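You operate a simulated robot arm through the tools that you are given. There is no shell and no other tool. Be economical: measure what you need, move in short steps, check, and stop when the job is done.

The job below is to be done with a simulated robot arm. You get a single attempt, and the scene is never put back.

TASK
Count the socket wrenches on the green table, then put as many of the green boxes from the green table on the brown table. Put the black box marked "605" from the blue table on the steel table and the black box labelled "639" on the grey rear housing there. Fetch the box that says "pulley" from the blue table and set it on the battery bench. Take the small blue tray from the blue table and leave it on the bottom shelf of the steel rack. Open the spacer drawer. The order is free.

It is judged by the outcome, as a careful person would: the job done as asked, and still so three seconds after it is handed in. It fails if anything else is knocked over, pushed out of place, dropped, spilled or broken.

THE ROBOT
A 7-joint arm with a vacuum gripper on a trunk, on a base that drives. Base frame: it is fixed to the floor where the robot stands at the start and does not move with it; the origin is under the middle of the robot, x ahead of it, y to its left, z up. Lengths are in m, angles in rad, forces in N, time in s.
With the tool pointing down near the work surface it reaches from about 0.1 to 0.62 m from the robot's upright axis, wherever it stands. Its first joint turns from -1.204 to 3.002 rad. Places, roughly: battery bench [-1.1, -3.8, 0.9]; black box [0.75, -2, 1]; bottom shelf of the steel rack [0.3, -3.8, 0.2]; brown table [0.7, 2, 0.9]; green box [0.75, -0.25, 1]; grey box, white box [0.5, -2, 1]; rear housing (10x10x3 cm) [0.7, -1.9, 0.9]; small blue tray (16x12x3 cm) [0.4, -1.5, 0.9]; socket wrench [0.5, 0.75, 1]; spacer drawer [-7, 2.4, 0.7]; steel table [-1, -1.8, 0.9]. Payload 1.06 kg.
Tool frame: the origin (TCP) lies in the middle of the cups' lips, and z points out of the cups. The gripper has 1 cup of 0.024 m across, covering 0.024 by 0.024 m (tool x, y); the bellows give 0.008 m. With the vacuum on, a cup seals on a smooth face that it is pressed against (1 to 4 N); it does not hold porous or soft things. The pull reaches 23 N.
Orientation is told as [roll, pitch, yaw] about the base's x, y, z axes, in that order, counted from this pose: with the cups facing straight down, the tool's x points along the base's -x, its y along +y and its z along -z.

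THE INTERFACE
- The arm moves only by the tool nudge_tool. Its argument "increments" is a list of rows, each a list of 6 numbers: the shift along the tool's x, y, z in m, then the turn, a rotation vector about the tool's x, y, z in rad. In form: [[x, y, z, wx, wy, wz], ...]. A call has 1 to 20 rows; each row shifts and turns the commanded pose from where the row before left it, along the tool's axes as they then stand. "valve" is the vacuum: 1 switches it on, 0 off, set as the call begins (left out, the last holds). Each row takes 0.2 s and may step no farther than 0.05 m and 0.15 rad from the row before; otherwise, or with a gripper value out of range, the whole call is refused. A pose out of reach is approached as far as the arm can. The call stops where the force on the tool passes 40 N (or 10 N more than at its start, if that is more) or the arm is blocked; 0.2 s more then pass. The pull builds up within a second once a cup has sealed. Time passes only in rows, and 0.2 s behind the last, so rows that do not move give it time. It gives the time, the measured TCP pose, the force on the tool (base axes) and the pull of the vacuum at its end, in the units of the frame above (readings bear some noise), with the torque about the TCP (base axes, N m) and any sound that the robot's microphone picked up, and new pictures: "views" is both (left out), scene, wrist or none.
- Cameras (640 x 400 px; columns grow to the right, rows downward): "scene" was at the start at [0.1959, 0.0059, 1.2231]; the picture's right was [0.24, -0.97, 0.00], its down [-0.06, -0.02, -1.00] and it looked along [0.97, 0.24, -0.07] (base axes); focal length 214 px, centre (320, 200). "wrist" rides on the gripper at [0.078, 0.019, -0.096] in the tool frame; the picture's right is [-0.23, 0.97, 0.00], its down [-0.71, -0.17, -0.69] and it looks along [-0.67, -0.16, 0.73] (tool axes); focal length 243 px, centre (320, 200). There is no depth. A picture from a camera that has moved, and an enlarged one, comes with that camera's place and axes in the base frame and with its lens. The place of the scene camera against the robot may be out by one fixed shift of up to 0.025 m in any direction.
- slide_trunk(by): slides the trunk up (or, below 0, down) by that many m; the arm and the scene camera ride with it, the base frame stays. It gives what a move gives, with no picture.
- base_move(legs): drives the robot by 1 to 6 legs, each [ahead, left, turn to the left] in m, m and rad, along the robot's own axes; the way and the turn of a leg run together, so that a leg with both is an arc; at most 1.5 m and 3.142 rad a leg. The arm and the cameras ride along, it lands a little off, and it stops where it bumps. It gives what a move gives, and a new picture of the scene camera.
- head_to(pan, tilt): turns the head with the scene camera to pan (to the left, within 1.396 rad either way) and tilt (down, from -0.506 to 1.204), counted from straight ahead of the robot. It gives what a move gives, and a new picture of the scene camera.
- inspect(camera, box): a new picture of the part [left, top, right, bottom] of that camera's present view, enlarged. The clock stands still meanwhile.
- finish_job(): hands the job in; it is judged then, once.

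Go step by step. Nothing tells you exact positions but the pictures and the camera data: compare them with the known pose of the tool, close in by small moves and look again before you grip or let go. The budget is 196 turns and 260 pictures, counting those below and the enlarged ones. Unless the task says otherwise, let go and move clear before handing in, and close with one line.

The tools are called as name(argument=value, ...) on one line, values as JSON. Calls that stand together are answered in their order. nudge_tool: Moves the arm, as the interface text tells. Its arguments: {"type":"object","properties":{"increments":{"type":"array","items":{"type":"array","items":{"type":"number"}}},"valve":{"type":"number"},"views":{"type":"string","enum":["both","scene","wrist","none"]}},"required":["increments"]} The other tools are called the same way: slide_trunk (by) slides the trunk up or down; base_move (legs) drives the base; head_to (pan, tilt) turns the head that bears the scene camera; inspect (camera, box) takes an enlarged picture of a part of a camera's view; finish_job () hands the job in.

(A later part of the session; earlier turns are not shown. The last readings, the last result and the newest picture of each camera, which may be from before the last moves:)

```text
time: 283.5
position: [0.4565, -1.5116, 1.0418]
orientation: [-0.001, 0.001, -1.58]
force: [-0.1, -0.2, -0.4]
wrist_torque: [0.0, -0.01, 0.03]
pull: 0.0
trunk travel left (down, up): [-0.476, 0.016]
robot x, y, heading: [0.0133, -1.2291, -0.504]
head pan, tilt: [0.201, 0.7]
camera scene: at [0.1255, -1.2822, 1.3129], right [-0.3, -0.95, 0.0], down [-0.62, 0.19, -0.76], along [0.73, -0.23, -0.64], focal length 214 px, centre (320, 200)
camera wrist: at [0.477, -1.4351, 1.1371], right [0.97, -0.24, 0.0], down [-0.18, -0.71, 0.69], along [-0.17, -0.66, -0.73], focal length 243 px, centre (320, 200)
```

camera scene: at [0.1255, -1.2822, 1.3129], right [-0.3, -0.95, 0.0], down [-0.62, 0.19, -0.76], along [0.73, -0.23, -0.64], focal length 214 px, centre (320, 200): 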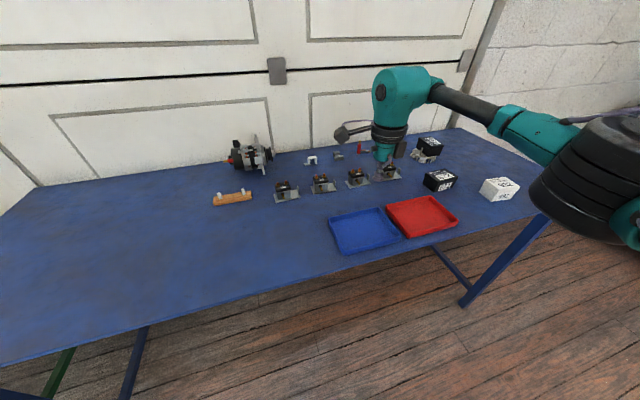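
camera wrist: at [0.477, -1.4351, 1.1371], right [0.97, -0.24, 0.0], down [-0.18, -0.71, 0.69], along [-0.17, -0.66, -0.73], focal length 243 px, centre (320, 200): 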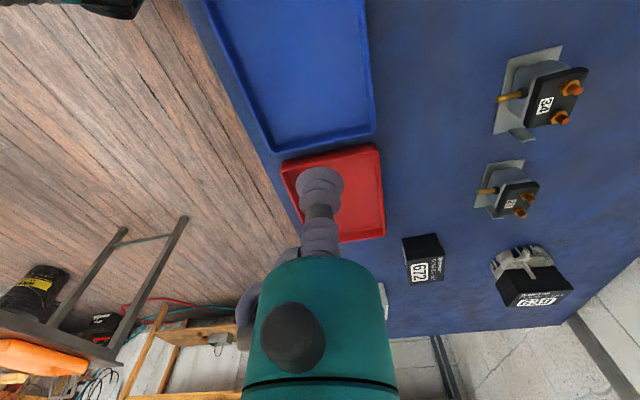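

Shift +25 mm in y and descend closer to confirm the tray's centre.

nudge_tool(increments=[[0.025, -0.006, 0.03, 0, 0, 0], [0, 0, 0.04, 0, 0, 0], [0, 0, 0.03, 0, 0, 0]], valve=1, views="both")

```text
time: 284.3
position: [0.4519, -1.4846, 0.9402]
orientation: [0.0, -0.001, -1.578]
force: [0.2, -1.0, 0.2]
wrist_torque: [0.0, 0.0, -0.02]
pull: 0.0
trunk travel left (down, up): [-0.476, 0.016]
robot x, y, heading: [0.0101, -1.2322, -0.499]
head pan, tilt: [0.201, 0.7]
camera scene: at [0.1254, -1.2819, 1.313], right [-0.3, -0.95, 0.0], down [-0.61, 0.19, -0.76], along [0.73, -0.23, -0.64], focal length 214 px, centre (320, 200)
camera wrist: at [0.472, -1.4078, 1.0363], right [0.97, -0.24, 0.0], down [-0.18, -0.71, 0.69], along [-0.17, -0.67, -0.73], focal length 243 px, centre (320, 200)
```

scene: 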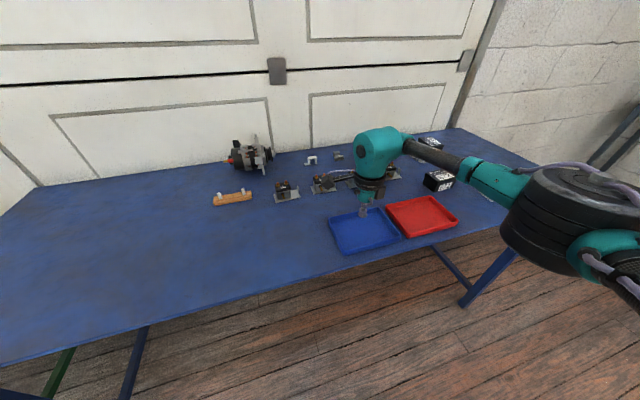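
wrist: 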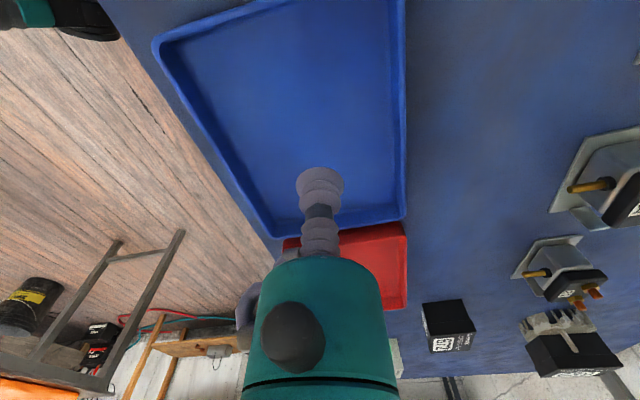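

Tray centre ≈[0.446, -1.488]; aligned. Press down onto the floor of the tray.

nudge_tool(increments=[[-0.003, -0.005, 0.03, 0, 0, 0], [0, 0, 0.02, 0, 0, 0], [0, 0, 0.008, 0, 0, 0], [0, 0, 0.006, 0, 0, 0], [0, 0, 0, 0, 0, 0]], views="none")

```text
time: 285.5
position: [0.4456, -1.4869, 0.878]
orientation: [0.005, -0.002, -1.58]
force: [5.6, -5.4, 20.7]
wrist_torque: [0.01, 0.08, 0.12]
pull: 23.2
trunk travel left (down, up): [-0.476, 0.016]
robot x, y, heading: [0.0135, -1.2313, -0.506]
head pan, tilt: [0.201, 0.7]
```

Tray held. Lift it, back off, turn to face the rack side and drive along.

nudge_tool(increments=[[0, 0, -0.015, 0, 0, 0], [0, 0, -0.04, 0, 0, 0], [0, 0, -0.045, 0, 0, 0], [0, 0, -0.045, 0, 0, 0], [0, 0, -0.045, 0, 0, 0], [0, 0, -0.045, 0, 0, 0]], views="scene")

base_move(legs=[[-0.35, 0, 0], [0, 0, -1.065], [0.9, 0, 0], [0.9, 0, 0]])

head_to(pan=0.6, tilt=0.5)

```text
time: 286.9
position: [0.4441, -1.4863, 1.1113]
orientation: [-0.001, -0.002, -1.578]
force: [0.1, -0.8, -3.2]
wrist_torque: [0.0, -0.01, -0.02]
pull: 23.0
trunk travel left (down, up): [-0.476, 0.016]
robot x, y, heading: [0.0116, -1.2296, -0.501]
head pan, tilt: [0.201, 0.7]
camera scene: at [0.1252, -1.2816, 1.313], right [-0.3, -0.95, 0.0], down [-0.61, 0.19, -0.77], along [0.73, -0.23, -0.64], focal length 214 px, centre (320, 200)
```

scene: 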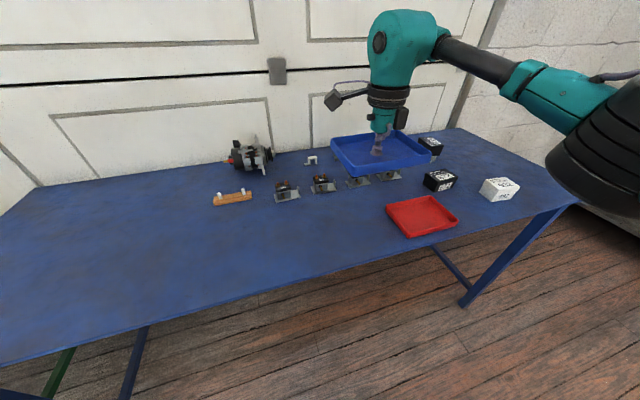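

```text
time: 300.6
position: [-0.3253, -3.3797, 1.1094]
orientation: [0.001, -0.001, -2.665]
force: [-0.8, 0.5, -3.0]
wrist_torque: [-0.01, -0.02, -0.03]
pull: 23.2
trunk travel left (down, up): [-0.476, 0.016]
robot x, y, heading: [-0.3016, -2.8755, -1.59]
head pan, tilt: [0.201, 0.7]
camera scene: at [-0.2698, -2.9961, 1.3129], right [-0.98, -0.18, 0.0], down [-0.12, 0.63, -0.76], along [0.14, -0.75, -0.64], focal length 214 px, centre (320, 200)
```

scene: 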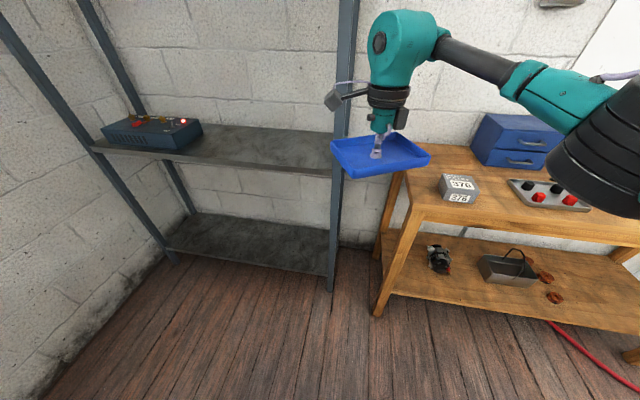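

```text
time: 301.4
position: [-0.3256, -3.3789, 1.1102]
orientation: [0.001, -0.002, -2.664]
force: [0.0, -0.1, -2.6]
wrist_torque: [0.0, -0.02, 0.01]
pull: 22.6
trunk travel left (down, up): [-0.476, 0.016]
robot x, y, heading: [-0.3017, -2.8786, -1.588]
head pan, tilt: [0.6, 0.499]
camera scene: at [-0.2353, -2.9884, 1.3307], right [-0.84, -0.55, 0.0], down [-0.26, 0.4, -0.88], along [0.48, -0.73, -0.48], focal length 214 px, centre (320, 200)
```

scene: 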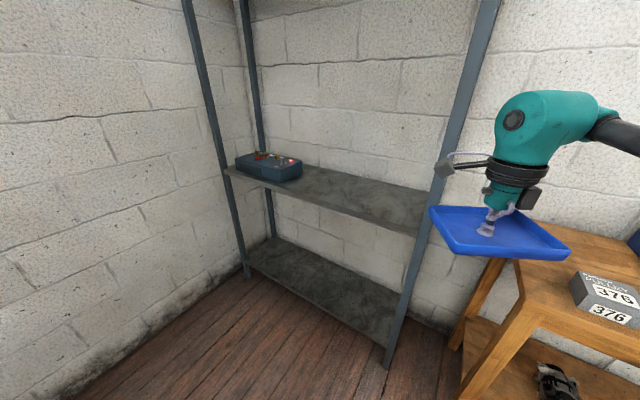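

Rack: front at y≈-3.68, bottom shelf ≈0.17–0.2, middle shelf ≈0.87. I'll move in front of it (x≈0.3), square the tray, and lower the trunk.

base_move(legs=[[0.1, 0.6, 0.018]])

nudge_tool(increments=[[0, 0, 0, 0, 0, 0.12], [0, 0, 0, 0, 0, 0.12], [0, 0, 0, 0, 0, 0.12], [0, 0, 0, 0, 0, 0.12]], views="none")

head_to(pan=0.0, tilt=0.7)

```text
time: 307.1
position: [0.2782, -3.4848, 1.1104]
orientation: [0.001, -0.003, -2.646]
force: [0.0, 0.1, -2.9]
wrist_torque: [-0.02, -0.02, 0.01]
pull: 22.8
trunk travel left (down, up): [-0.476, 0.016]
robot x, y, heading: [0.2964, -2.9784, -1.574]
head pan, tilt: [0.6, 0.499]
camera scene: at [0.3623, -3.0928, 1.3307], right [-0.83, -0.56, 0.0], down [-0.27, 0.4, -0.88], along [0.5, -0.72, -0.48], focal length 214 px, centre (320, 200)
```

scene: 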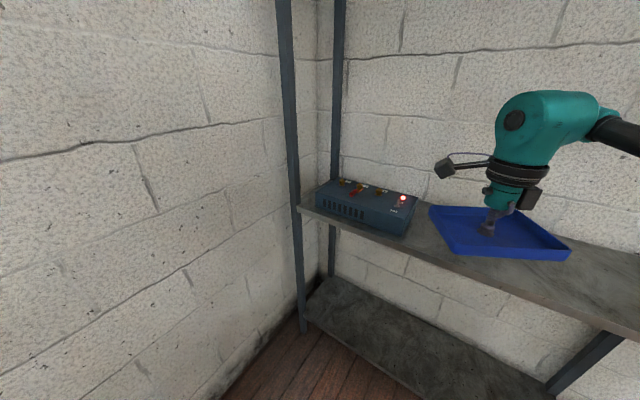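

```text
time: 308.1
position: [0.2789, -3.485, 1.1093]
orientation: [0.0, -0.003, -3.13]
force: [-0.7, 0.7, -2.7]
wrist_torque: [0.01, 0.04, 0.01]
pull: 22.8
trunk travel left (down, up): [-0.476, 0.016]
robot x, y, heading: [0.2926, -2.9809, -1.572]
head pan, tilt: [0.6, 0.499]
```

```text
time: 309.1
position: [0.2791, -3.4856, 1.1105]
orientation: [0.0, 0.0, -3.126]
force: [0.5, 0.1, -2.9]
wrist_torque: [0.01, -0.04, 0.02]
pull: 23.0
trunk travel left (down, up): [-0.476, 0.016]
robot x, y, heading: [0.2955, -2.9809, -1.576]
head pan, tilt: [0.0, 0.7]
camera scene: at [0.3108, -3.1026, 1.313], right [-1.0, 0.0, 0.0], down [0.0, 0.64, -0.77], along [0.0, -0.77, -0.64], focal length 214 px, centre (320, 200)
```

scene: 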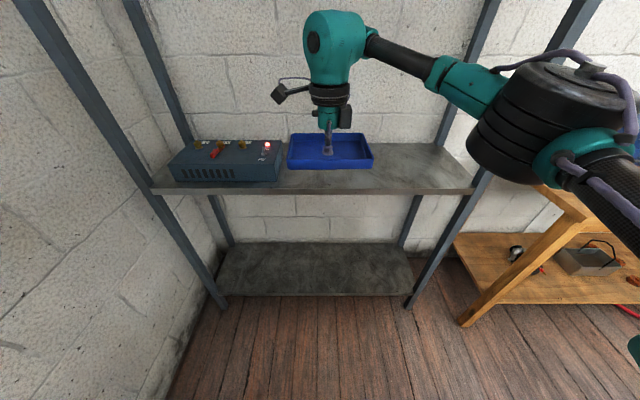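

Tray is squared to the rack. Lower the trunk in two steps, checking the tool stays level.

slide_trunk(by=-0.25)

slide_trunk(by=-0.22)

nudge_tool(increments=[[0, 0, 0.02, 0, 0, 0]], views="both")

```text
time: 311.7
position: [0.2784, -3.4857, 0.8606]
orientation: [0.0, -0.003, -3.127]
force: [-0.5, -0.3, -2.5]
wrist_torque: [0.03, 0.02, -0.01]
pull: 22.9
trunk travel left (down, up): [-0.226, 0.266]
robot x, y, heading: [0.2938, -2.9823, -1.572]
head pan, tilt: [0.0, 0.7]
```

```text
time: 314.1
position: [0.2792, -3.485, 0.6391]
orientation: [0.0, -0.001, -3.127]
force: [0.1, 1.3, -2.1]
wrist_torque: [0.01, 0.03, 0.0]
pull: 23.3
trunk travel left (down, up): [-0.006, 0.486]
robot x, y, heading: [0.2958, -2.9843, -1.571]
head pan, tilt: [0.0, 0.7]
```

```text
time: 314.4
position: [0.2793, -3.4846, 0.6197]
orientation: [0.0, -0.001, -3.127]
force: [0.1, 0.2, -3.0]
wrist_torque: [-0.02, 0.01, 0.02]
pull: 22.7
trunk travel left (down, up): [-0.006, 0.486]
robot x, y, heading: [0.2934, -2.9821, -1.573]
head pan, tilt: [0.0, 0.7]
camera scene: at [0.3106, -3.2709, 0.8205], right [-1.0, 0.0, 0.0], down [0.0, 0.64, -0.76], along [0.0, -0.76, -0.64], focal length 214 px, centre (320, 200)
camera wrist: at [0.3573, -3.5035, 0.716], right [-0.22, -0.98, 0.0], down [-0.71, 0.16, 0.69], along [-0.67, 0.15, -0.73], focal length 243 px, centre (320, 200)
```

scene: 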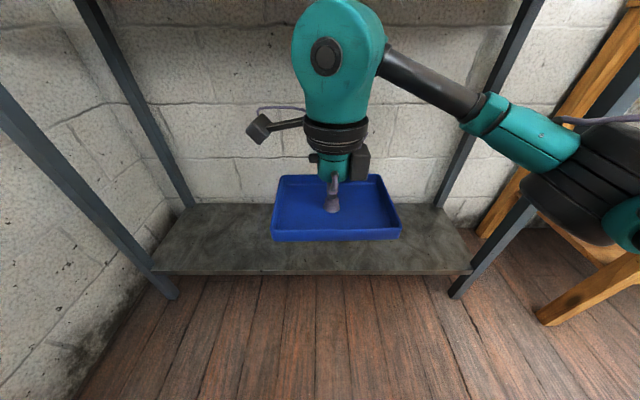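
wrist: 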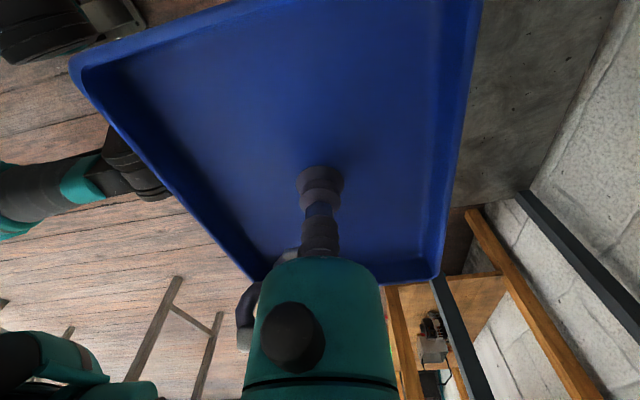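

Bottom shelf top ≈0.165, from y≈-3.67 to -4.0. Lower the arm in front of the rack to z≈0.30.

nudge_tool(increments=[[0, 0, 0.04, 0, 0, 0], [0, 0, 0.04, 0, 0, 0], [0, 0, 0.04, 0, 0, 0], [0, 0, 0.04, 0, 0, 0], [0, 0, 0.04, 0, 0, 0], [0, 0, 0.04, 0, 0, 0], [0, 0, 0.04, 0, 0, 0], [0, 0, 0.03, 0, 0, 0]], views="both")

```text
time: 316.2
position: [0.279, -3.4852, 0.3089]
orientation: [-0.001, -0.001, -3.128]
force: [0.1, 0.3, -3.7]
wrist_torque: [0.02, -0.01, 0.02]
pull: 22.6
trunk travel left (down, up): [-0.006, 0.486]
robot x, y, heading: [0.2973, -2.9777, -1.573]
head pan, tilt: [0.0, 0.7]
camera scene: at [0.3106, -3.2709, 0.8205], right [-1.0, 0.0, 0.0], down [0.0, 0.64, -0.76], along [0.0, -0.76, -0.64], focal length 214 px, centre (320, 200)
camera wrist: at [0.3584, -3.5028, 0.405], right [-0.22, -0.98, 0.0], down [-0.71, 0.16, 0.69], along [-0.67, 0.15, -0.73], focal length 243 px, centre (320, 200)
```

scene: 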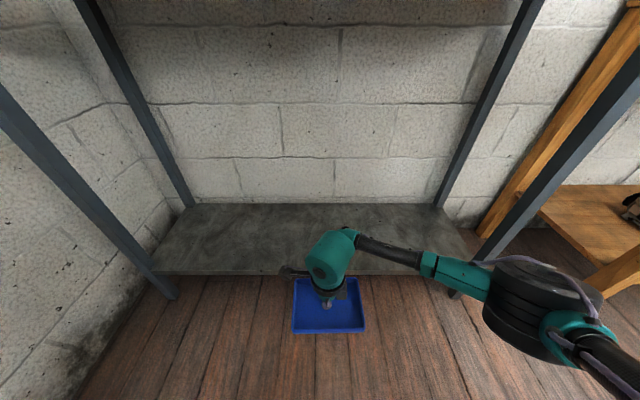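
wrist: 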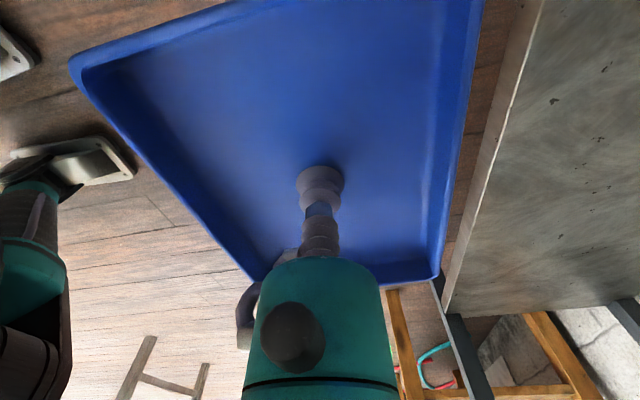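

The arm reaches low fine. Shift left 0.15 to keep the elbow off the right post, then in by 0.23.

base_move(legs=[[0, 0.15, 0], [0.22, 0, 0]])

nudge_tool(increments=[[0, 0.03, 0.01, 0, 0, 0], [0, 0.03, 0.01, 0, 0, 0], [0, 0.025, 0.01, 0, 0, 0]], views="both")

```text
time: 319.5
position: [0.4272, -3.7041, 0.3095]
orientation: [0.001, -0.002, -3.128]
force: [-0.7, -0.7, -3.4]
wrist_torque: [-0.03, 0.0, -0.03]
pull: 22.9
trunk travel left (down, up): [-0.006, 0.486]
robot x, y, heading: [0.4441, -3.1999, -1.576]
head pan, tilt: [0.0, 0.7]
camera scene: at [0.4598, -3.49, 0.8205], right [-1.0, 0.0, 0.0], down [0.0, 0.64, -0.76], along [0.0, -0.76, -0.64], focal length 214 px, centre (320, 200)
```

scene: 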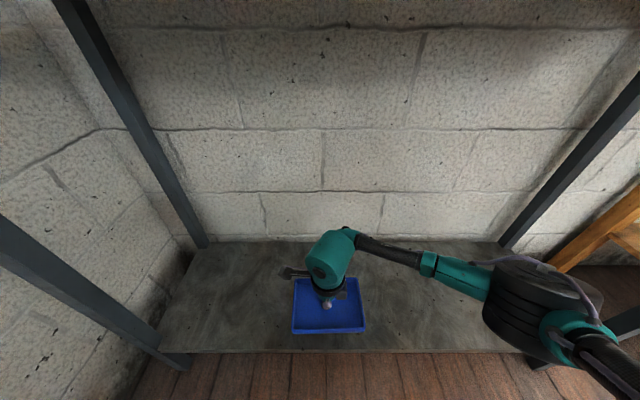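

```text
time: 320.3
position: [0.4314, -3.7878, 0.279]
orientation: [0.001, -0.002, -3.127]
force: [-0.7, 0.9, -3.3]
wrist_torque: [-0.05, 0.0, 0.0]
pull: 22.8
trunk travel left (down, up): [-0.006, 0.486]
robot x, y, heading: [0.4481, -3.198, -1.574]
head pan, tilt: [0.0, 0.7]
camera scene: at [0.4598, -3.49, 0.8205], right [-1.0, 0.0, 0.0], down [0.0, 0.64, -0.76], along [0.0, -0.76, -0.64], focal length 214 px, centre (320, 200)
camera wrist: at [0.5097, -3.8065, 0.3751], right [-0.22, -0.98, 0.0], down [-0.71, 0.16, 0.69], along [-0.67, 0.15, -0.73], focal length 243 px, centre (320, 200)
```

scene: 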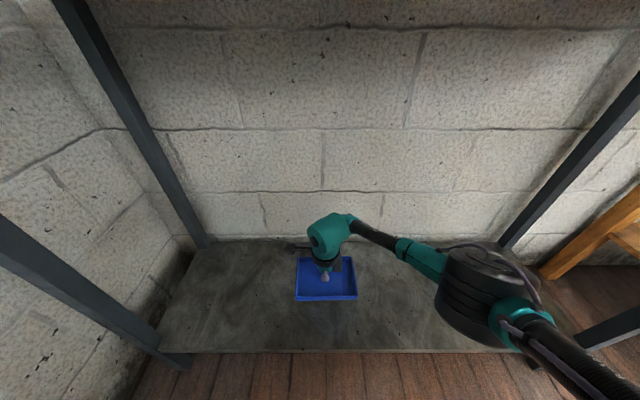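
wrist: 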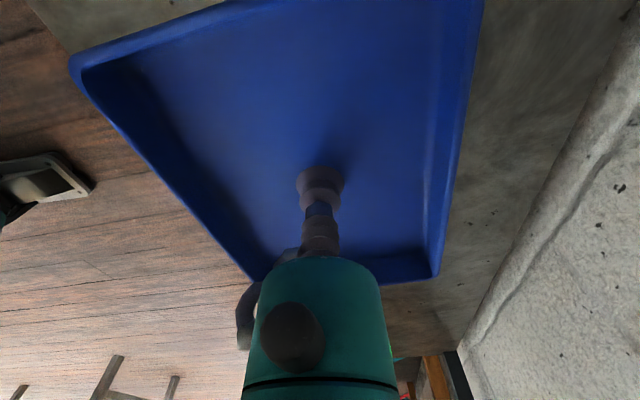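

Tray is inside the shelf outline (front edge ≈-3.73). Lower it toward the shelf.

nudge_tool(increments=[[0, 0, 0.03, 0, 0, 0], [0, 0, 0.03, 0, 0, 0], [0, 0, 0.012, 0, 0, 0], [0, 0, 0.008, 0, 0, 0], [0, 0, 0, 0, 0, 0]], views="both")

```text
time: 321.5
position: [0.4304, -3.7884, 0.2014]
orientation: [0.004, 0.001, -3.127]
force: [1.5, -4.1, 15.2]
wrist_torque: [0.06, 0.01, -0.36]
pull: 23.1
trunk travel left (down, up): [-0.006, 0.486]
robot x, y, heading: [0.444, -3.1989, -1.57]
head pan, tilt: [0.0, 0.7]
camera scene: at [0.4599, -3.4892, 0.8208], right [-1.0, 0.0, 0.0], down [0.0, 0.64, -0.77], along [0.0, -0.77, -0.64], focal length 214 px, centre (320, 200)
camera wrist: at [0.5092, -3.8067, 0.2978], right [-0.22, -0.98, 0.0], down [-0.71, 0.16, 0.68], along [-0.67, 0.15, -0.73], focal length 243 px, centre (320, 200)
```

scene: 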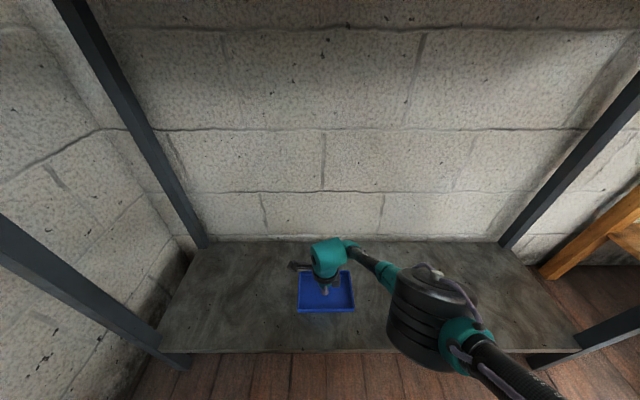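
wrist: 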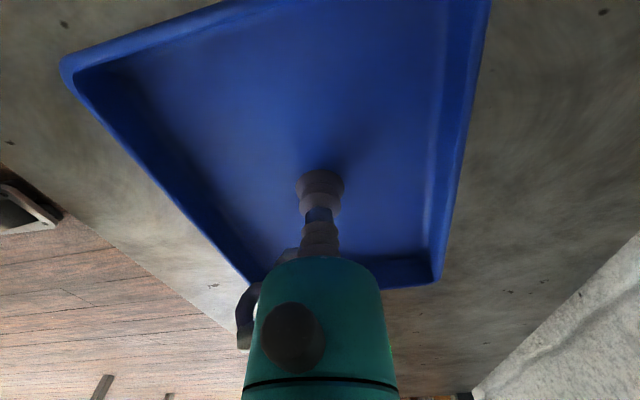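

Contact at 0.20 – the shelf. Release and lift straight up, then withdraw.

nudge_tool(increments=[[0, 0, 0, 0, 0, 0], [0, 0, 0, 0, 0, 0], [0, 0, 0, 0, 0, 0], [0, 0, -0.01, 0, 0, 0], [0, 0, -0.03, 0, 0, 0], [0, 0, -0.04, 0, 0, 0], [0, -0.02, -0.03, 0, 0, 0], [0, -0.04, -0.01, 0, 0, 0]], valve=0, views="scene")

```text
time: 323.3
position: [0.4291, -3.7271, 0.3189]
orientation: [0.002, -0.002, -3.13]
force: [0.1, 0.5, 0.4]
wrist_torque: [-0.01, 0.02, -0.01]
pull: 0.1
trunk travel left (down, up): [-0.006, 0.486]
robot x, y, heading: [0.4428, -3.2022, -1.571]
head pan, tilt: [0.0, 0.7]
camera scene: at [0.4599, -3.4899, 0.8205], right [-1.0, 0.0, 0.0], down [0.0, 0.64, -0.76], along [0.0, -0.76, -0.64], focal length 214 px, centre (320, 200)
```

scene: 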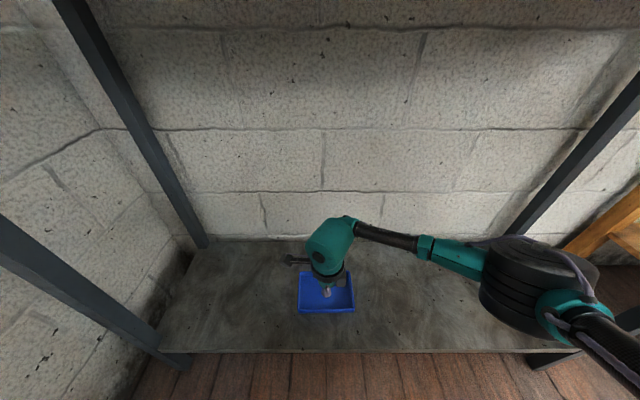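

Tray is on the bottom shelf. Back out, raise the trunk, and head for the spacer drawer across the room.

base_move(legs=[[-0.55, 0, 0]])

slide_trunk(by=0.35)

nudge_tool(increments=[[0, 0, -0.045, 0, 0, 0], [0, 0, -0.045, 0, 0, 0], [0, 0, -0.045, 0, 0, 0], [0, 0, -0.045, 0, 0, 0], [0, 0, -0.045, 0, 0, 0], [0, 0, -0.045, 0, 0, 0], [0, 0, -0.045, 0, 0, 0], [0, 0, -0.045, 0, 0, 0]], views="scene")

```text
time: 326.5
position: [0.4296, -3.1761, 0.3184]
orientation: [0.0, -0.001, -3.129]
force: [0.2, -1.3, -0.2]
wrist_torque: [0.01, 0.02, 0.0]
pull: 0.1
trunk travel left (down, up): [-0.006, 0.486]
robot x, y, heading: [0.4466, -2.6467, -1.575]
head pan, tilt: [0.0, 0.7]
camera scene: at [0.4604, -2.9382, 0.8205], right [-1.0, 0.0, 0.0], down [0.0, 0.64, -0.76], along [0.0, -0.76, -0.64], focal length 214 px, centre (320, 200)
```

scene: 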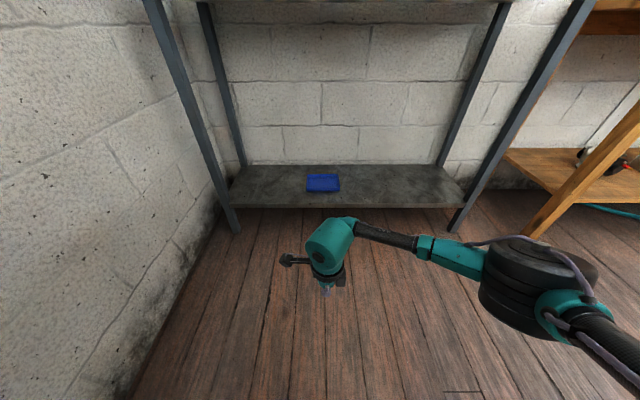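

```text
time: 329.9
position: [0.4278, -3.1749, 0.668]
orientation: [0.001, 0.0, -3.129]
force: [0.4, 0.1, 0.6]
wrist_torque: [0.03, 0.0, -0.03]
pull: 0.0
trunk travel left (down, up): [-0.356, 0.136]
robot x, y, heading: [0.4442, -2.6504, -1.575]
head pan, tilt: [0.0, 0.7]
```

```text
time: 331.7
position: [0.43, -3.1747, 1.0309]
orientation: [0.0, 0.002, -3.13]
force: [0.2, 0.1, -0.4]
wrist_torque: [0.0, 0.0, 0.03]
pull: 0.1
trunk travel left (down, up): [-0.356, 0.136]
robot x, y, heading: [0.4474, -2.6477, -1.574]
head pan, tilt: [0.0, 0.7]
camera scene: at [0.4608, -2.8386, 1.1775], right [-1.0, 0.0, 0.0], down [0.0, 0.64, -0.77], along [0.0, -0.77, -0.64], focal length 214 px, centre (320, 200)
```

scene: 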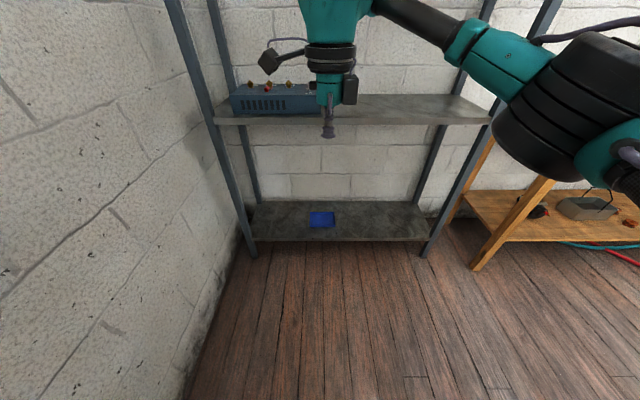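

Drive out backwards between the tables, then turn west and look for the drawer.

base_move(legs=[[0, -0.61, 0], [-1.5, 0, 0], [-1.45, 0, 0], [0, 0, -1.567]])

head_to(pan=0.0, tilt=0.2)

```text
time: 355.2
position: [-0.7358, 0.3022, 1.0302]
orientation: [0.001, 0.0, 1.647]
force: [0.1, 0.0, 0.5]
wrist_torque: [-0.02, 0.01, -0.02]
pull: 0.0
trunk travel left (down, up): [-0.356, 0.136]
robot x, y, heading: [-0.2124, 0.3208, -3.08]
head pan, tilt: [0.0, 0.7]
camera scene: at [-0.368, 0.2924, 1.1775], right [-0.06, 1.0, 0.0], down [0.64, 0.04, -0.76], along [-0.76, -0.05, -0.64], focal length 214 px, centre (320, 200)
```

scene: 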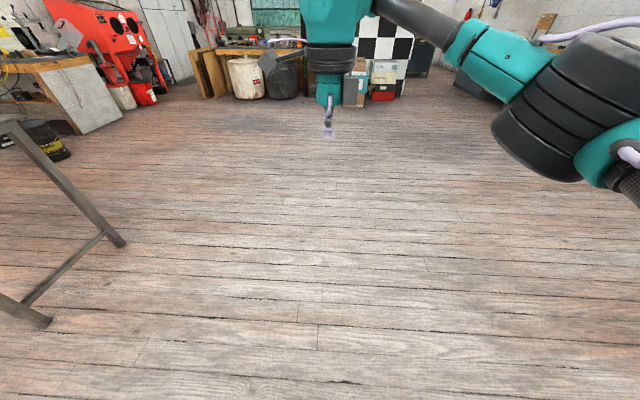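

```text
time: 356.1
position: [-0.7364, 0.3025, 1.0293]
orientation: [-0.002, -0.002, 1.647]
force: [0.2, 0.9, -0.3]
wrist_torque: [-0.03, 0.02, 0.01]
pull: 0.1
trunk travel left (down, up): [-0.356, 0.136]
robot x, y, heading: [-0.2086, 0.3142, -3.086]
head pan, tilt: [0.0, 0.201]
camera scene: at [-0.3762, 0.2919, 1.2228], right [-0.06, 1.0, 0.0], down [0.2, 0.01, -0.98], along [-0.98, -0.06, -0.2], focal length 214 px, centre (320, 200)
```

scene: 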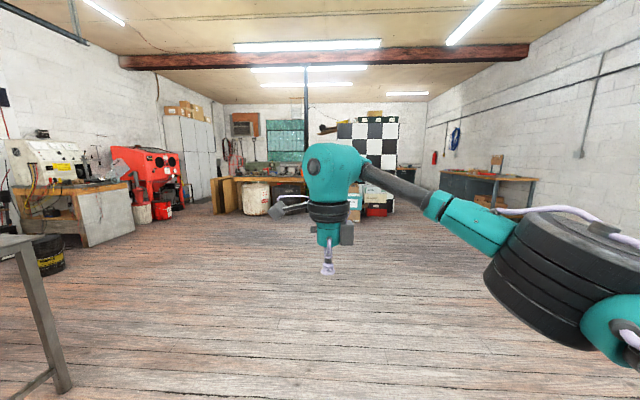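

I'll drive ~3 m west and ~1.2 m to the right (north), then look at the far end.

base_move(legs=[[0, 0, -0.056], [1.5, -0.6, 0], [1.5, -0.6, 0]])

head_to(pan=-0.15, tilt=0.15)

```text
refused: leg 2 is longer than a leg can be; nothing moved
```

```text
time: 356.8
position: [-0.7367, 0.3029, 1.0298]
orientation: [-0.002, -0.002, 1.647]
force: [0.5, -0.3, 0.8]
wrist_torque: [0.03, -0.01, 0.02]
pull: 0.0
trunk travel left (down, up): [-0.356, 0.136]
robot x, y, heading: [-0.2102, 0.3207, -3.084]
head pan, tilt: [-0.15, 0.15]
camera scene: at [-0.3755, 0.3058, 1.2276], right [0.09, 1.0, 0.0], down [0.15, -0.01, -0.99], along [-0.98, 0.09, -0.15], focal length 214 px, centre (320, 200)
```

scene: 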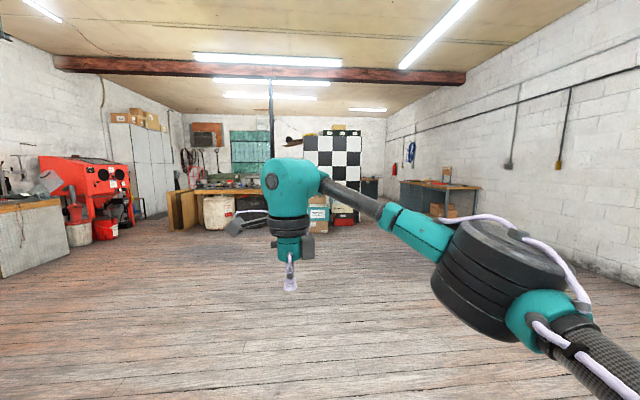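

base_move(legs=[[0, 0, -0.056], [1.35, -0.6, 0], [1.35, -0.6, 0], [0.6, 0, 0]])

head_to(pan=0.0, tilt=0.25)

```text
time: 374.6
position: [-4.035, 1.569, 1.0291]
orientation: [-0.001, -0.002, 1.58]
force: [0.3, -1.1, -0.1]
wrist_torque: [0.01, -0.03, 0.02]
pull: 0.0
trunk travel left (down, up): [-0.356, 0.136]
robot x, y, heading: [-3.51, 1.5512, 3.132]
head pan, tilt: [-0.15, 0.15]
camera scene: at [-3.6741, 1.5504, 1.2275], right [0.15, 0.99, 0.0], down [0.15, -0.02, -0.99], along [-0.98, 0.15, -0.15], focal length 214 px, centre (320, 200)
```

scene: 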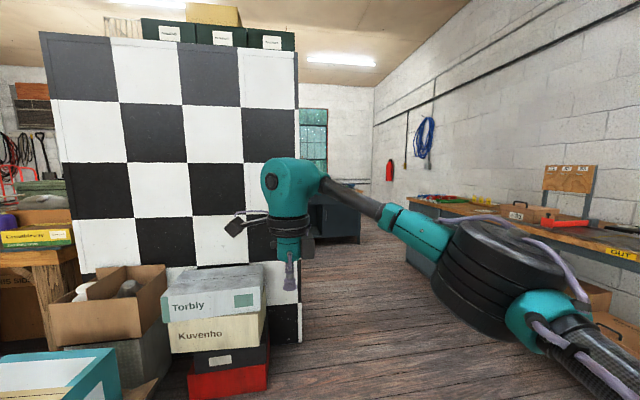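

```text
time: 375.3
position: [-4.0351, 1.5688, 1.0304]
orientation: [0.0, -0.002, 1.582]
force: [-0.1, 0.7, 0.1]
wrist_torque: [-0.05, 0.0, 0.0]
pull: 0.1
trunk travel left (down, up): [-0.356, 0.136]
robot x, y, heading: [-3.5068, 1.5488, 3.137]
head pan, tilt: [0.0, 0.25]
camera scene: at [-3.6756, 1.5366, 1.2184], right [0.01, 1.0, 0.0], down [0.25, 0.0, -0.97], along [-0.97, 0.01, -0.25], focal length 214 px, centre (320, 200)
```

scene: 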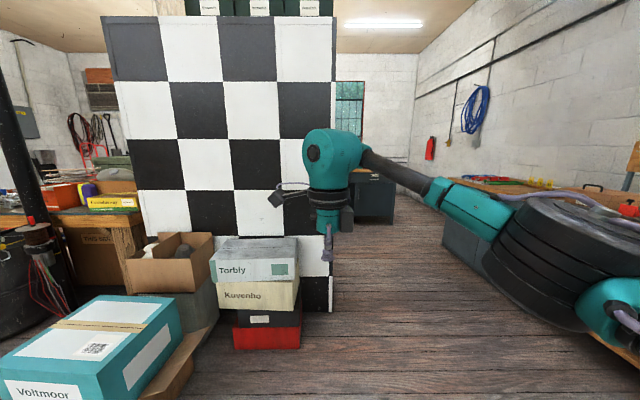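

A checkered cabinet is ahead; the passage is on its right. Shift right 0.7, advance 1.2, and look.

base_move(legs=[[0, -0.7, 0], [0.9, 0, 0]])

head_to(pan=0.1, tilt=0.3)

```text
time: 386.2
position: [-4.9177, 2.2779, 1.0293]
orientation: [-0.001, -0.001, 1.587]
force: [1.0, 0.2, 0.3]
wrist_torque: [0.01, 0.01, -0.01]
pull: 0.1
trunk travel left (down, up): [-0.356, 0.136]
robot x, y, heading: [-4.3919, 2.259, -3.147]
head pan, tilt: [0.0, 0.25]
camera scene: at [-4.5587, 2.2462, 1.2183], right [0.0, 1.0, 0.0], down [0.25, 0.0, -0.97], along [-0.97, 0.0, -0.25], focal length 214 px, centre (320, 200)
```

scene: 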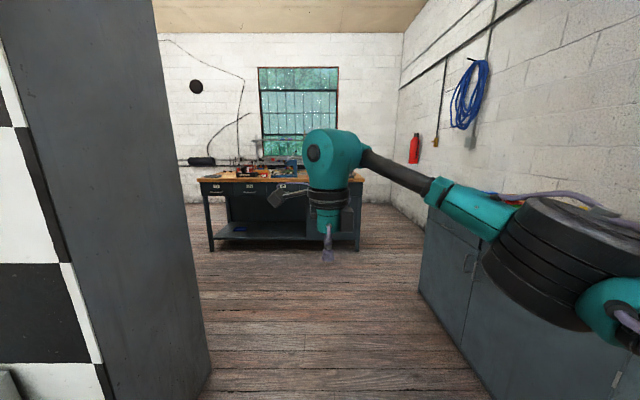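

```text
time: 386.9
position: [-4.918, 2.2773, 1.03]
orientation: [0.001, -0.001, 1.586]
force: [0.4, -0.2, 0.1]
wrist_torque: [0.01, 0.01, 0.02]
pull: 0.0
trunk travel left (down, up): [-0.356, 0.136]
robot x, y, heading: [-4.3943, 2.2623, -3.141]
head pan, tilt: [0.099, 0.3]
camera scene: at [-4.558, 2.2369, 1.2136], right [-0.1, 1.0, 0.0], down [0.29, 0.03, -0.96], along [-0.95, -0.09, -0.3], focal length 214 px, centre (320, 200)
```

scene: 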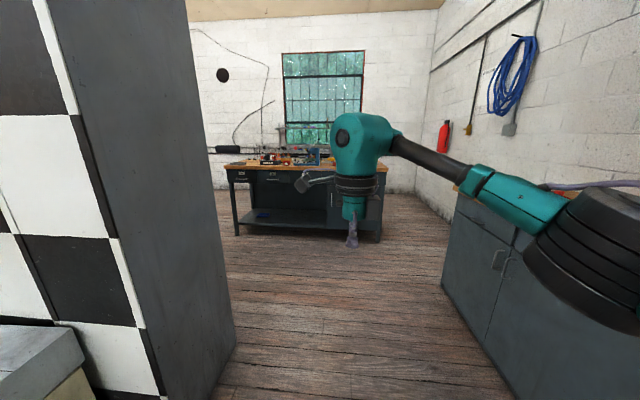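

The drawer bench stands at the far wall (front ≈x -7). Advance 1.2 and read the drawer labels.

base_move(legs=[[1.2, 0, 0]])

head_to(pan=0.35, tilt=0.45)

inspect(camera="scene", box=[200, 130, 520, 330])

```text
time: 393.0
position: [-6.1183, 2.2837, 1.03]
orientation: [0.0, 0.001, 1.58]
force: [-0.1, 0.7, 0.1]
wrist_torque: [0.03, -0.03, -0.01]
pull: 0.0
trunk travel left (down, up): [-0.356, 0.136]
robot x, y, heading: [-5.5901, 2.2672, 3.135]
head pan, tilt: [0.099, 0.3]
camera scene: at [-5.7588, 2.241, 1.2136], right [-0.09, 1.0, 0.0], down [0.29, 0.03, -0.96], along [-0.95, -0.09, -0.3], focal length 214 px, centre (320, 200)
```

scene: 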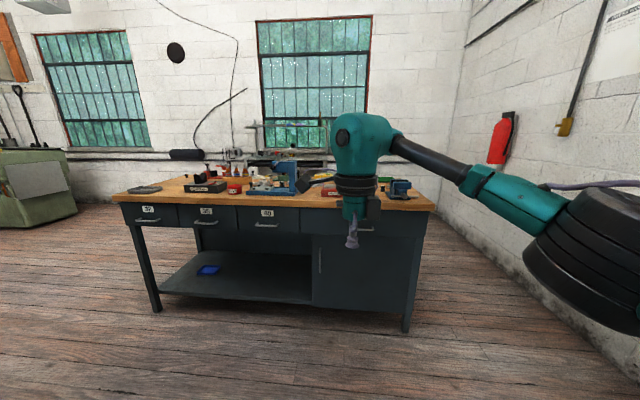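

```text
time: 393.7
position: [-6.1186, 2.2831, 1.0299]
orientation: [-0.002, 0.001, 1.579]
force: [-1.1, -0.2, -0.5]
wrist_torque: [0.0, -0.01, 0.02]
pull: 0.0
trunk travel left (down, up): [-0.356, 0.136]
robot x, y, heading: [-5.5968, 2.2643, 3.129]
head pan, tilt: [0.351, 0.45]
camera scene: at [-5.7522, 2.2187, 1.1997], right [-0.34, 0.94, 0.0], down [0.41, 0.15, -0.9], along [-0.85, -0.3, -0.43], focal length 214 px, centre (320, 200)
```

scene: 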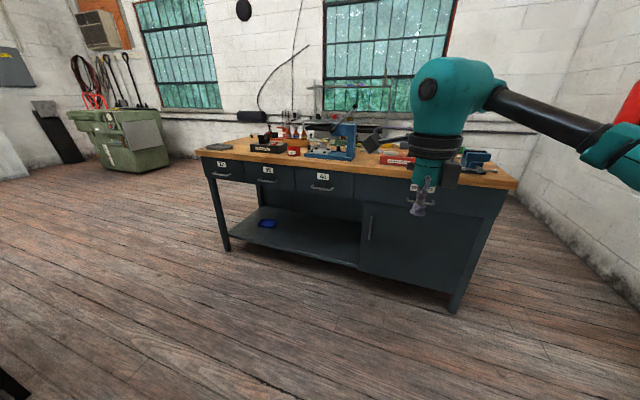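

```text
2.00 times, centred on (360, 230) of scene
camera zoom: at [-5.7522, 2.2187, 1.1997], right [-0.34, 0.94, 0.0], down [0.41, 0.15, -0.9], along [-0.85, -0.3, -0.43], focal length 429 px, centre (240, 140)
```

zoom: 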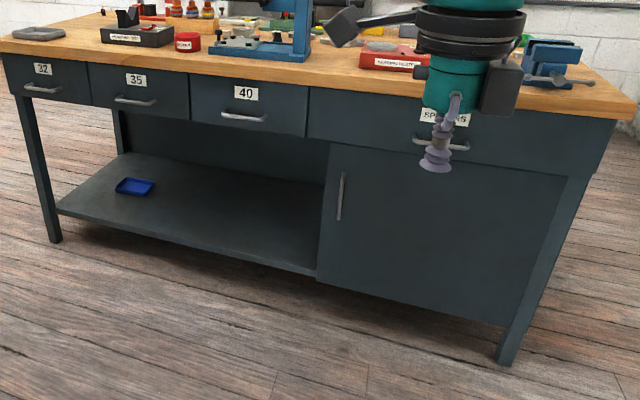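

The "SPACERS" drawer is the wide right-hand one. I'll turn the tool horizontal (facing the drawer) in free space to suction its face and pull.

nudge_tool(increments=[[0, 0, 0, -0.143, 0, 0], [0, 0, 0, -0.143, 0, 0], [0, 0, 0, -0.143, 0, 0], [0, 0, 0, -0.143, 0, 0], [0, 0, 0, -0.143, 0, 0], [0, 0, 0, -0.143, 0, 0], [0, 0, 0, -0.143, 0, 0], [0, 0, 0, -0.143, 0, 0], [0, 0, 0, -0.143, 0, 0], [0, 0, 0, -0.143, 0, 0], [0, 0, 0, -0.14, 0, 0]], views="both")

```text
time: 396.1
position: [-6.1193, 2.2827, 1.0311]
orientation: [1.572, 0.0, 1.582]
force: [0.5, 0.5, -0.3]
wrist_torque: [0.0, 0.0, -0.01]
pull: 0.2
trunk travel left (down, up): [-0.356, 0.136]
robot x, y, heading: [-5.5918, 2.2654, 3.137]
head pan, tilt: [0.351, 0.45]
camera scene: at [-5.7519, 2.2182, 1.1997], right [-0.34, 0.94, 0.0], down [0.41, 0.15, -0.9], along [-0.85, -0.3, -0.44], focal length 214 px, centre (320, 200)
camera wrist: at [-6.0213, 2.2046, 1.0491], right [0.0, 0.23, 0.97], down [0.68, 0.72, -0.17], along [-0.74, 0.66, -0.16], focal length 243 px, centre (320, 200)
```

scene: 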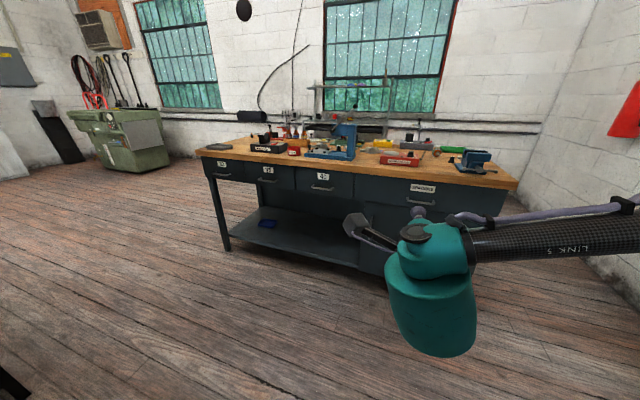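
wrist: 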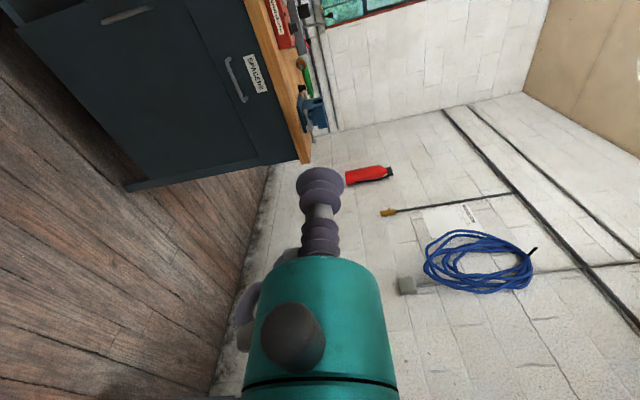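

The tool now faces the drawer. Label ≈[−6.82, 2.37, 0.81], handle at z≈0.75. I'll aim left of them at y≈2.25, z≈0.785: lower the trunk, approach.

slide_trunk(by=-0.22)

nudge_tool(increments=[[0.03, -0.025, 0, 0, 0, 0]], views="none")

base_move(legs=[[0.55, 0, 0.005]])

nudge_tool(increments=[[0, 0, 0, 0, 0, 0]], views="both")

```text
time: 398.5
position: [-6.119, 2.2837, 0.8101]
orientation: [1.572, -0.002, 1.581]
force: [0.2, 0.8, -0.2]
wrist_torque: [-0.01, -0.01, 0.0]
pull: 0.0
trunk travel left (down, up): [-0.136, 0.356]
robot x, y, heading: [-5.5896, 2.2669, 3.135]
head pan, tilt: [0.351, 0.45]
```

```text
time: 398.9
position: [-6.1188, 2.2539, 0.7855]
orientation: [1.572, 0.0, 1.581]
force: [0.3, -0.6, 0.0]
wrist_torque: [0.01, 0.01, 0.0]
pull: 0.1
trunk travel left (down, up): [-0.136, 0.356]
robot x, y, heading: [-5.5936, 2.2681, 3.132]
head pan, tilt: [0.351, 0.45]
```

```text
time: 402.0
position: [-6.6618, 2.2486, 0.7856]
orientation: [1.568, -0.002, 1.592]
force: [0.2, 0.2, 0.1]
wrist_torque: [0.0, 0.03, 0.02]
pull: 0.0
trunk travel left (down, up): [-0.136, 0.356]
robot x, y, heading: [-6.1375, 2.2657, -3.138]
head pan, tilt: [0.351, 0.45]
camera scene: at [-6.3559, 2.2164, 0.9721], right [-0.35, 0.94, 0.0], down [0.41, 0.15, -0.9], along [-0.84, -0.31, -0.44], focal length 214 px, centre (320, 200)
```

scene: 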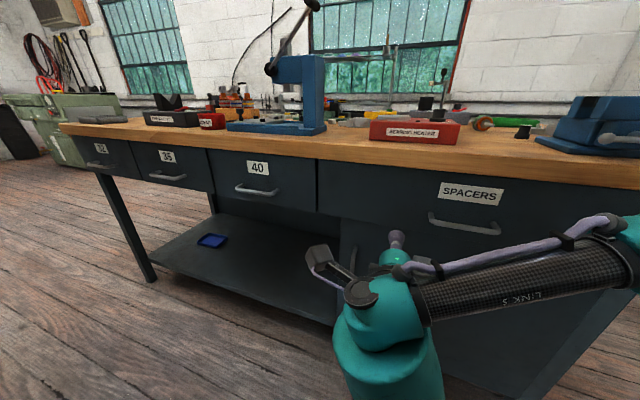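

```text
time: 402.4
position: [-6.6622, 2.2478, 0.7855]
orientation: [1.57, -0.002, 1.591]
force: [0.6, 0.1, -0.3]
wrist_torque: [0.0, -0.03, 0.0]
pull: 0.1
trunk travel left (down, up): [-0.136, 0.356]
robot x, y, heading: [-6.1393, 2.2623, -3.137]
head pan, tilt: [0.351, 0.45]
camera scene: at [-6.3559, 2.2164, 0.9721], right [-0.35, 0.94, 0.0], down [0.41, 0.15, -0.9], along [-0.84, -0.31, -0.44], focal length 214 px, centre (320, 200)
camera wrist: at [-6.5651, 2.1702, 0.8046], right [-0.01, 0.23, 0.97], down [0.67, 0.72, -0.17], along [-0.74, 0.65, -0.16], focal length 243 px, centre (320, 200)
```

scene: 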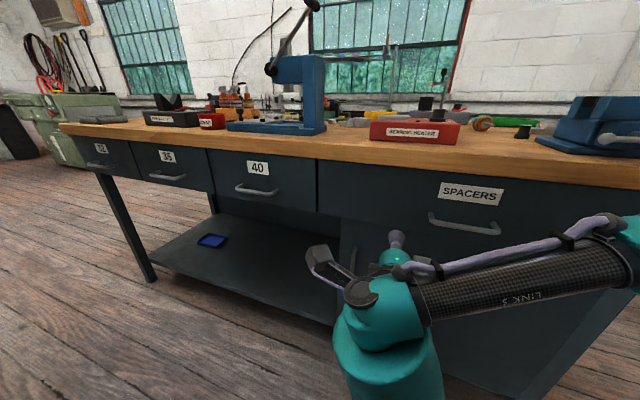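
wrist: 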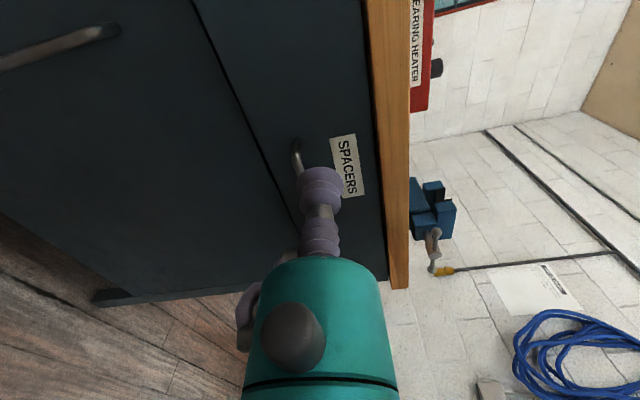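

The cup's line hits the drawer face left of label and handle. Advance with vacuum on, last part in small steps.

nudge_tool(increments=[[0, 0, 0.04, 0, 0, 0], [0, 0, 0.04, 0, 0, 0], [0, 0, 0.03, 0, 0, 0]], valve=1, views="both")

```text
time: 403.2
position: [-6.7749, 2.2443, 0.7865]
orientation: [1.569, 0.0, 1.591]
force: [0.1, 0.7, -0.2]
wrist_torque: [-0.01, 0.03, 0.0]
pull: 0.0
trunk travel left (down, up): [-0.136, 0.356]
robot x, y, heading: [-6.1366, 2.2646, -3.135]
head pan, tilt: [0.351, 0.45]
camera scene: at [-6.3559, 2.2164, 0.9721], right [-0.35, 0.94, 0.0], down [0.41, 0.15, -0.9], along [-0.84, -0.31, -0.44], focal length 214 px, centre (320, 200)
camera wrist: at [-6.6765, 2.1674, 0.805], right [-0.01, 0.23, 0.97], down [0.67, 0.72, -0.17], along [-0.74, 0.65, -0.16], focal length 243 px, centre (320, 200)
```

scene: 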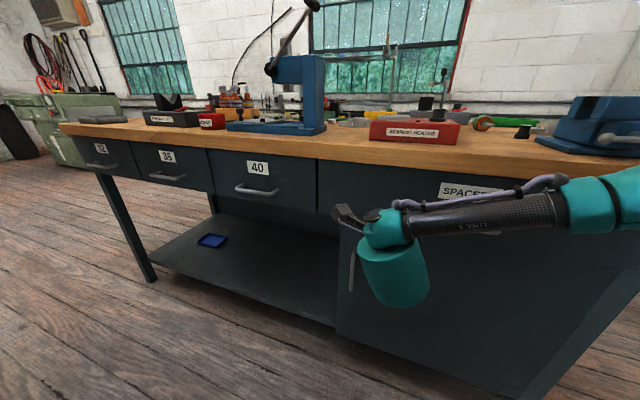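
wrist: 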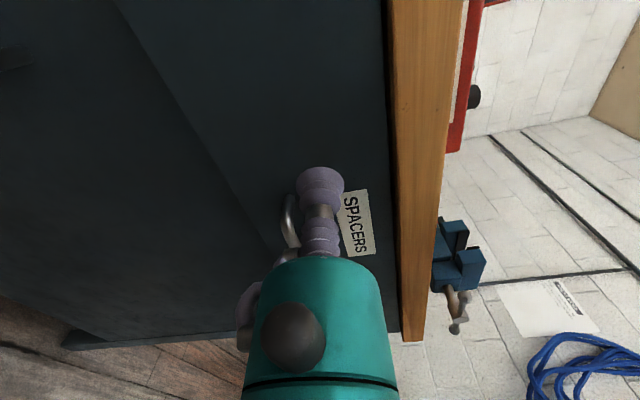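

nudge_tool(increments=[[0, 0, 0.015, 0, 0, 0], [0, 0, 0.01, 0, 0, 0], [0, 0, 0.008, 0, 0, 0], [0, 0, 0.006, 0, 0, 0], [0, 0, 0, 0, 0, 0]], views="wrist")

```text
time: 404.4
position: [-6.8124, 2.244, 0.7856]
orientation: [1.571, -0.001, 1.592]
force: [0.6, -0.1, 0.3]
wrist_torque: [-0.03, 0.04, 0.02]
pull: 0.0
trunk travel left (down, up): [-0.136, 0.356]
robot x, y, heading: [-6.1352, 2.2636, -3.137]
head pan, tilt: [0.351, 0.45]
camera wrist: at [-6.714, 2.1663, 0.8037], right [-0.01, 0.23, 0.97], down [0.67, 0.72, -0.17], along [-0.74, 0.65, -0.16], focal length 243 px, centre (320, 200)
```

wrist: 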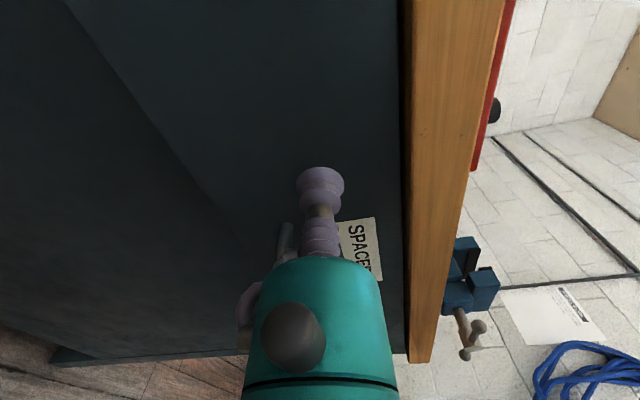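

nudge_tool(increments=[[0, 0, 0.008, 0, 0, 0], [0, 0, 0.008, 0, 0, 0], [0, 0, 0.008, 0, 0, 0], [0, 0, 0.006, 0, 0, 0], [0, 0, 0, 0, 0, 0]], views="wrist")

```text
time: 405.6
position: [-6.8423, 2.2439, 0.7848]
orientation: [1.569, -0.002, 1.591]
force: [-0.3, -0.8, -0.3]
wrist_torque: [0.03, 0.04, 0.03]
pull: 0.0
trunk travel left (down, up): [-0.136, 0.356]
robot x, y, heading: [-6.136, 2.2662, -3.138]
head pan, tilt: [0.351, 0.45]
camera wrist: at [-6.7445, 2.1664, 0.804], right [-0.01, 0.23, 0.97], down [0.67, 0.72, -0.17], along [-0.74, 0.65, -0.16], focal length 243 px, centre (320, 200)
```

wrist: 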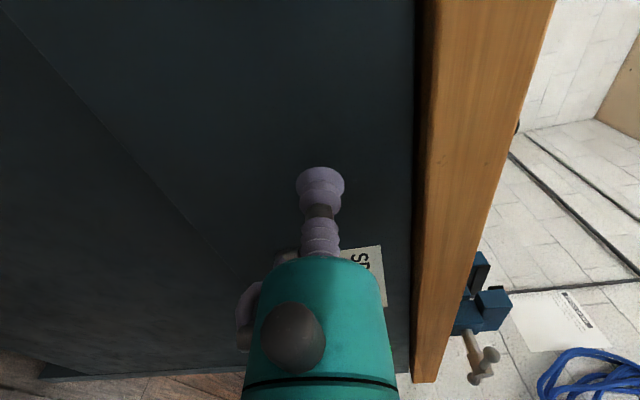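

Face estimated at x≈-6.87; continue in small steps.

nudge_tool(increments=[[0, 0, 0.01, 0, 0, 0], [0, 0, 0.008, 0, 0, 0], [0, 0, 0.006, 0, 0, 0], [0, 0, 0.005, 0, 0, 0], [0, 0, 0, 0, 0, 0], [0, 0, 0, 0, 0, 0]], views="none")

```text
time: 407.0
position: [-6.8687, 2.2435, 0.7869]
orientation: [1.569, -0.001, 1.594]
force: [17.7, 1.8, -4.2]
wrist_torque: [0.07, 0.03, 0.0]
pull: 22.8
trunk travel left (down, up): [-0.136, 0.356]
robot x, y, heading: [-6.1394, 2.2678, -3.135]
head pan, tilt: [0.351, 0.45]
```

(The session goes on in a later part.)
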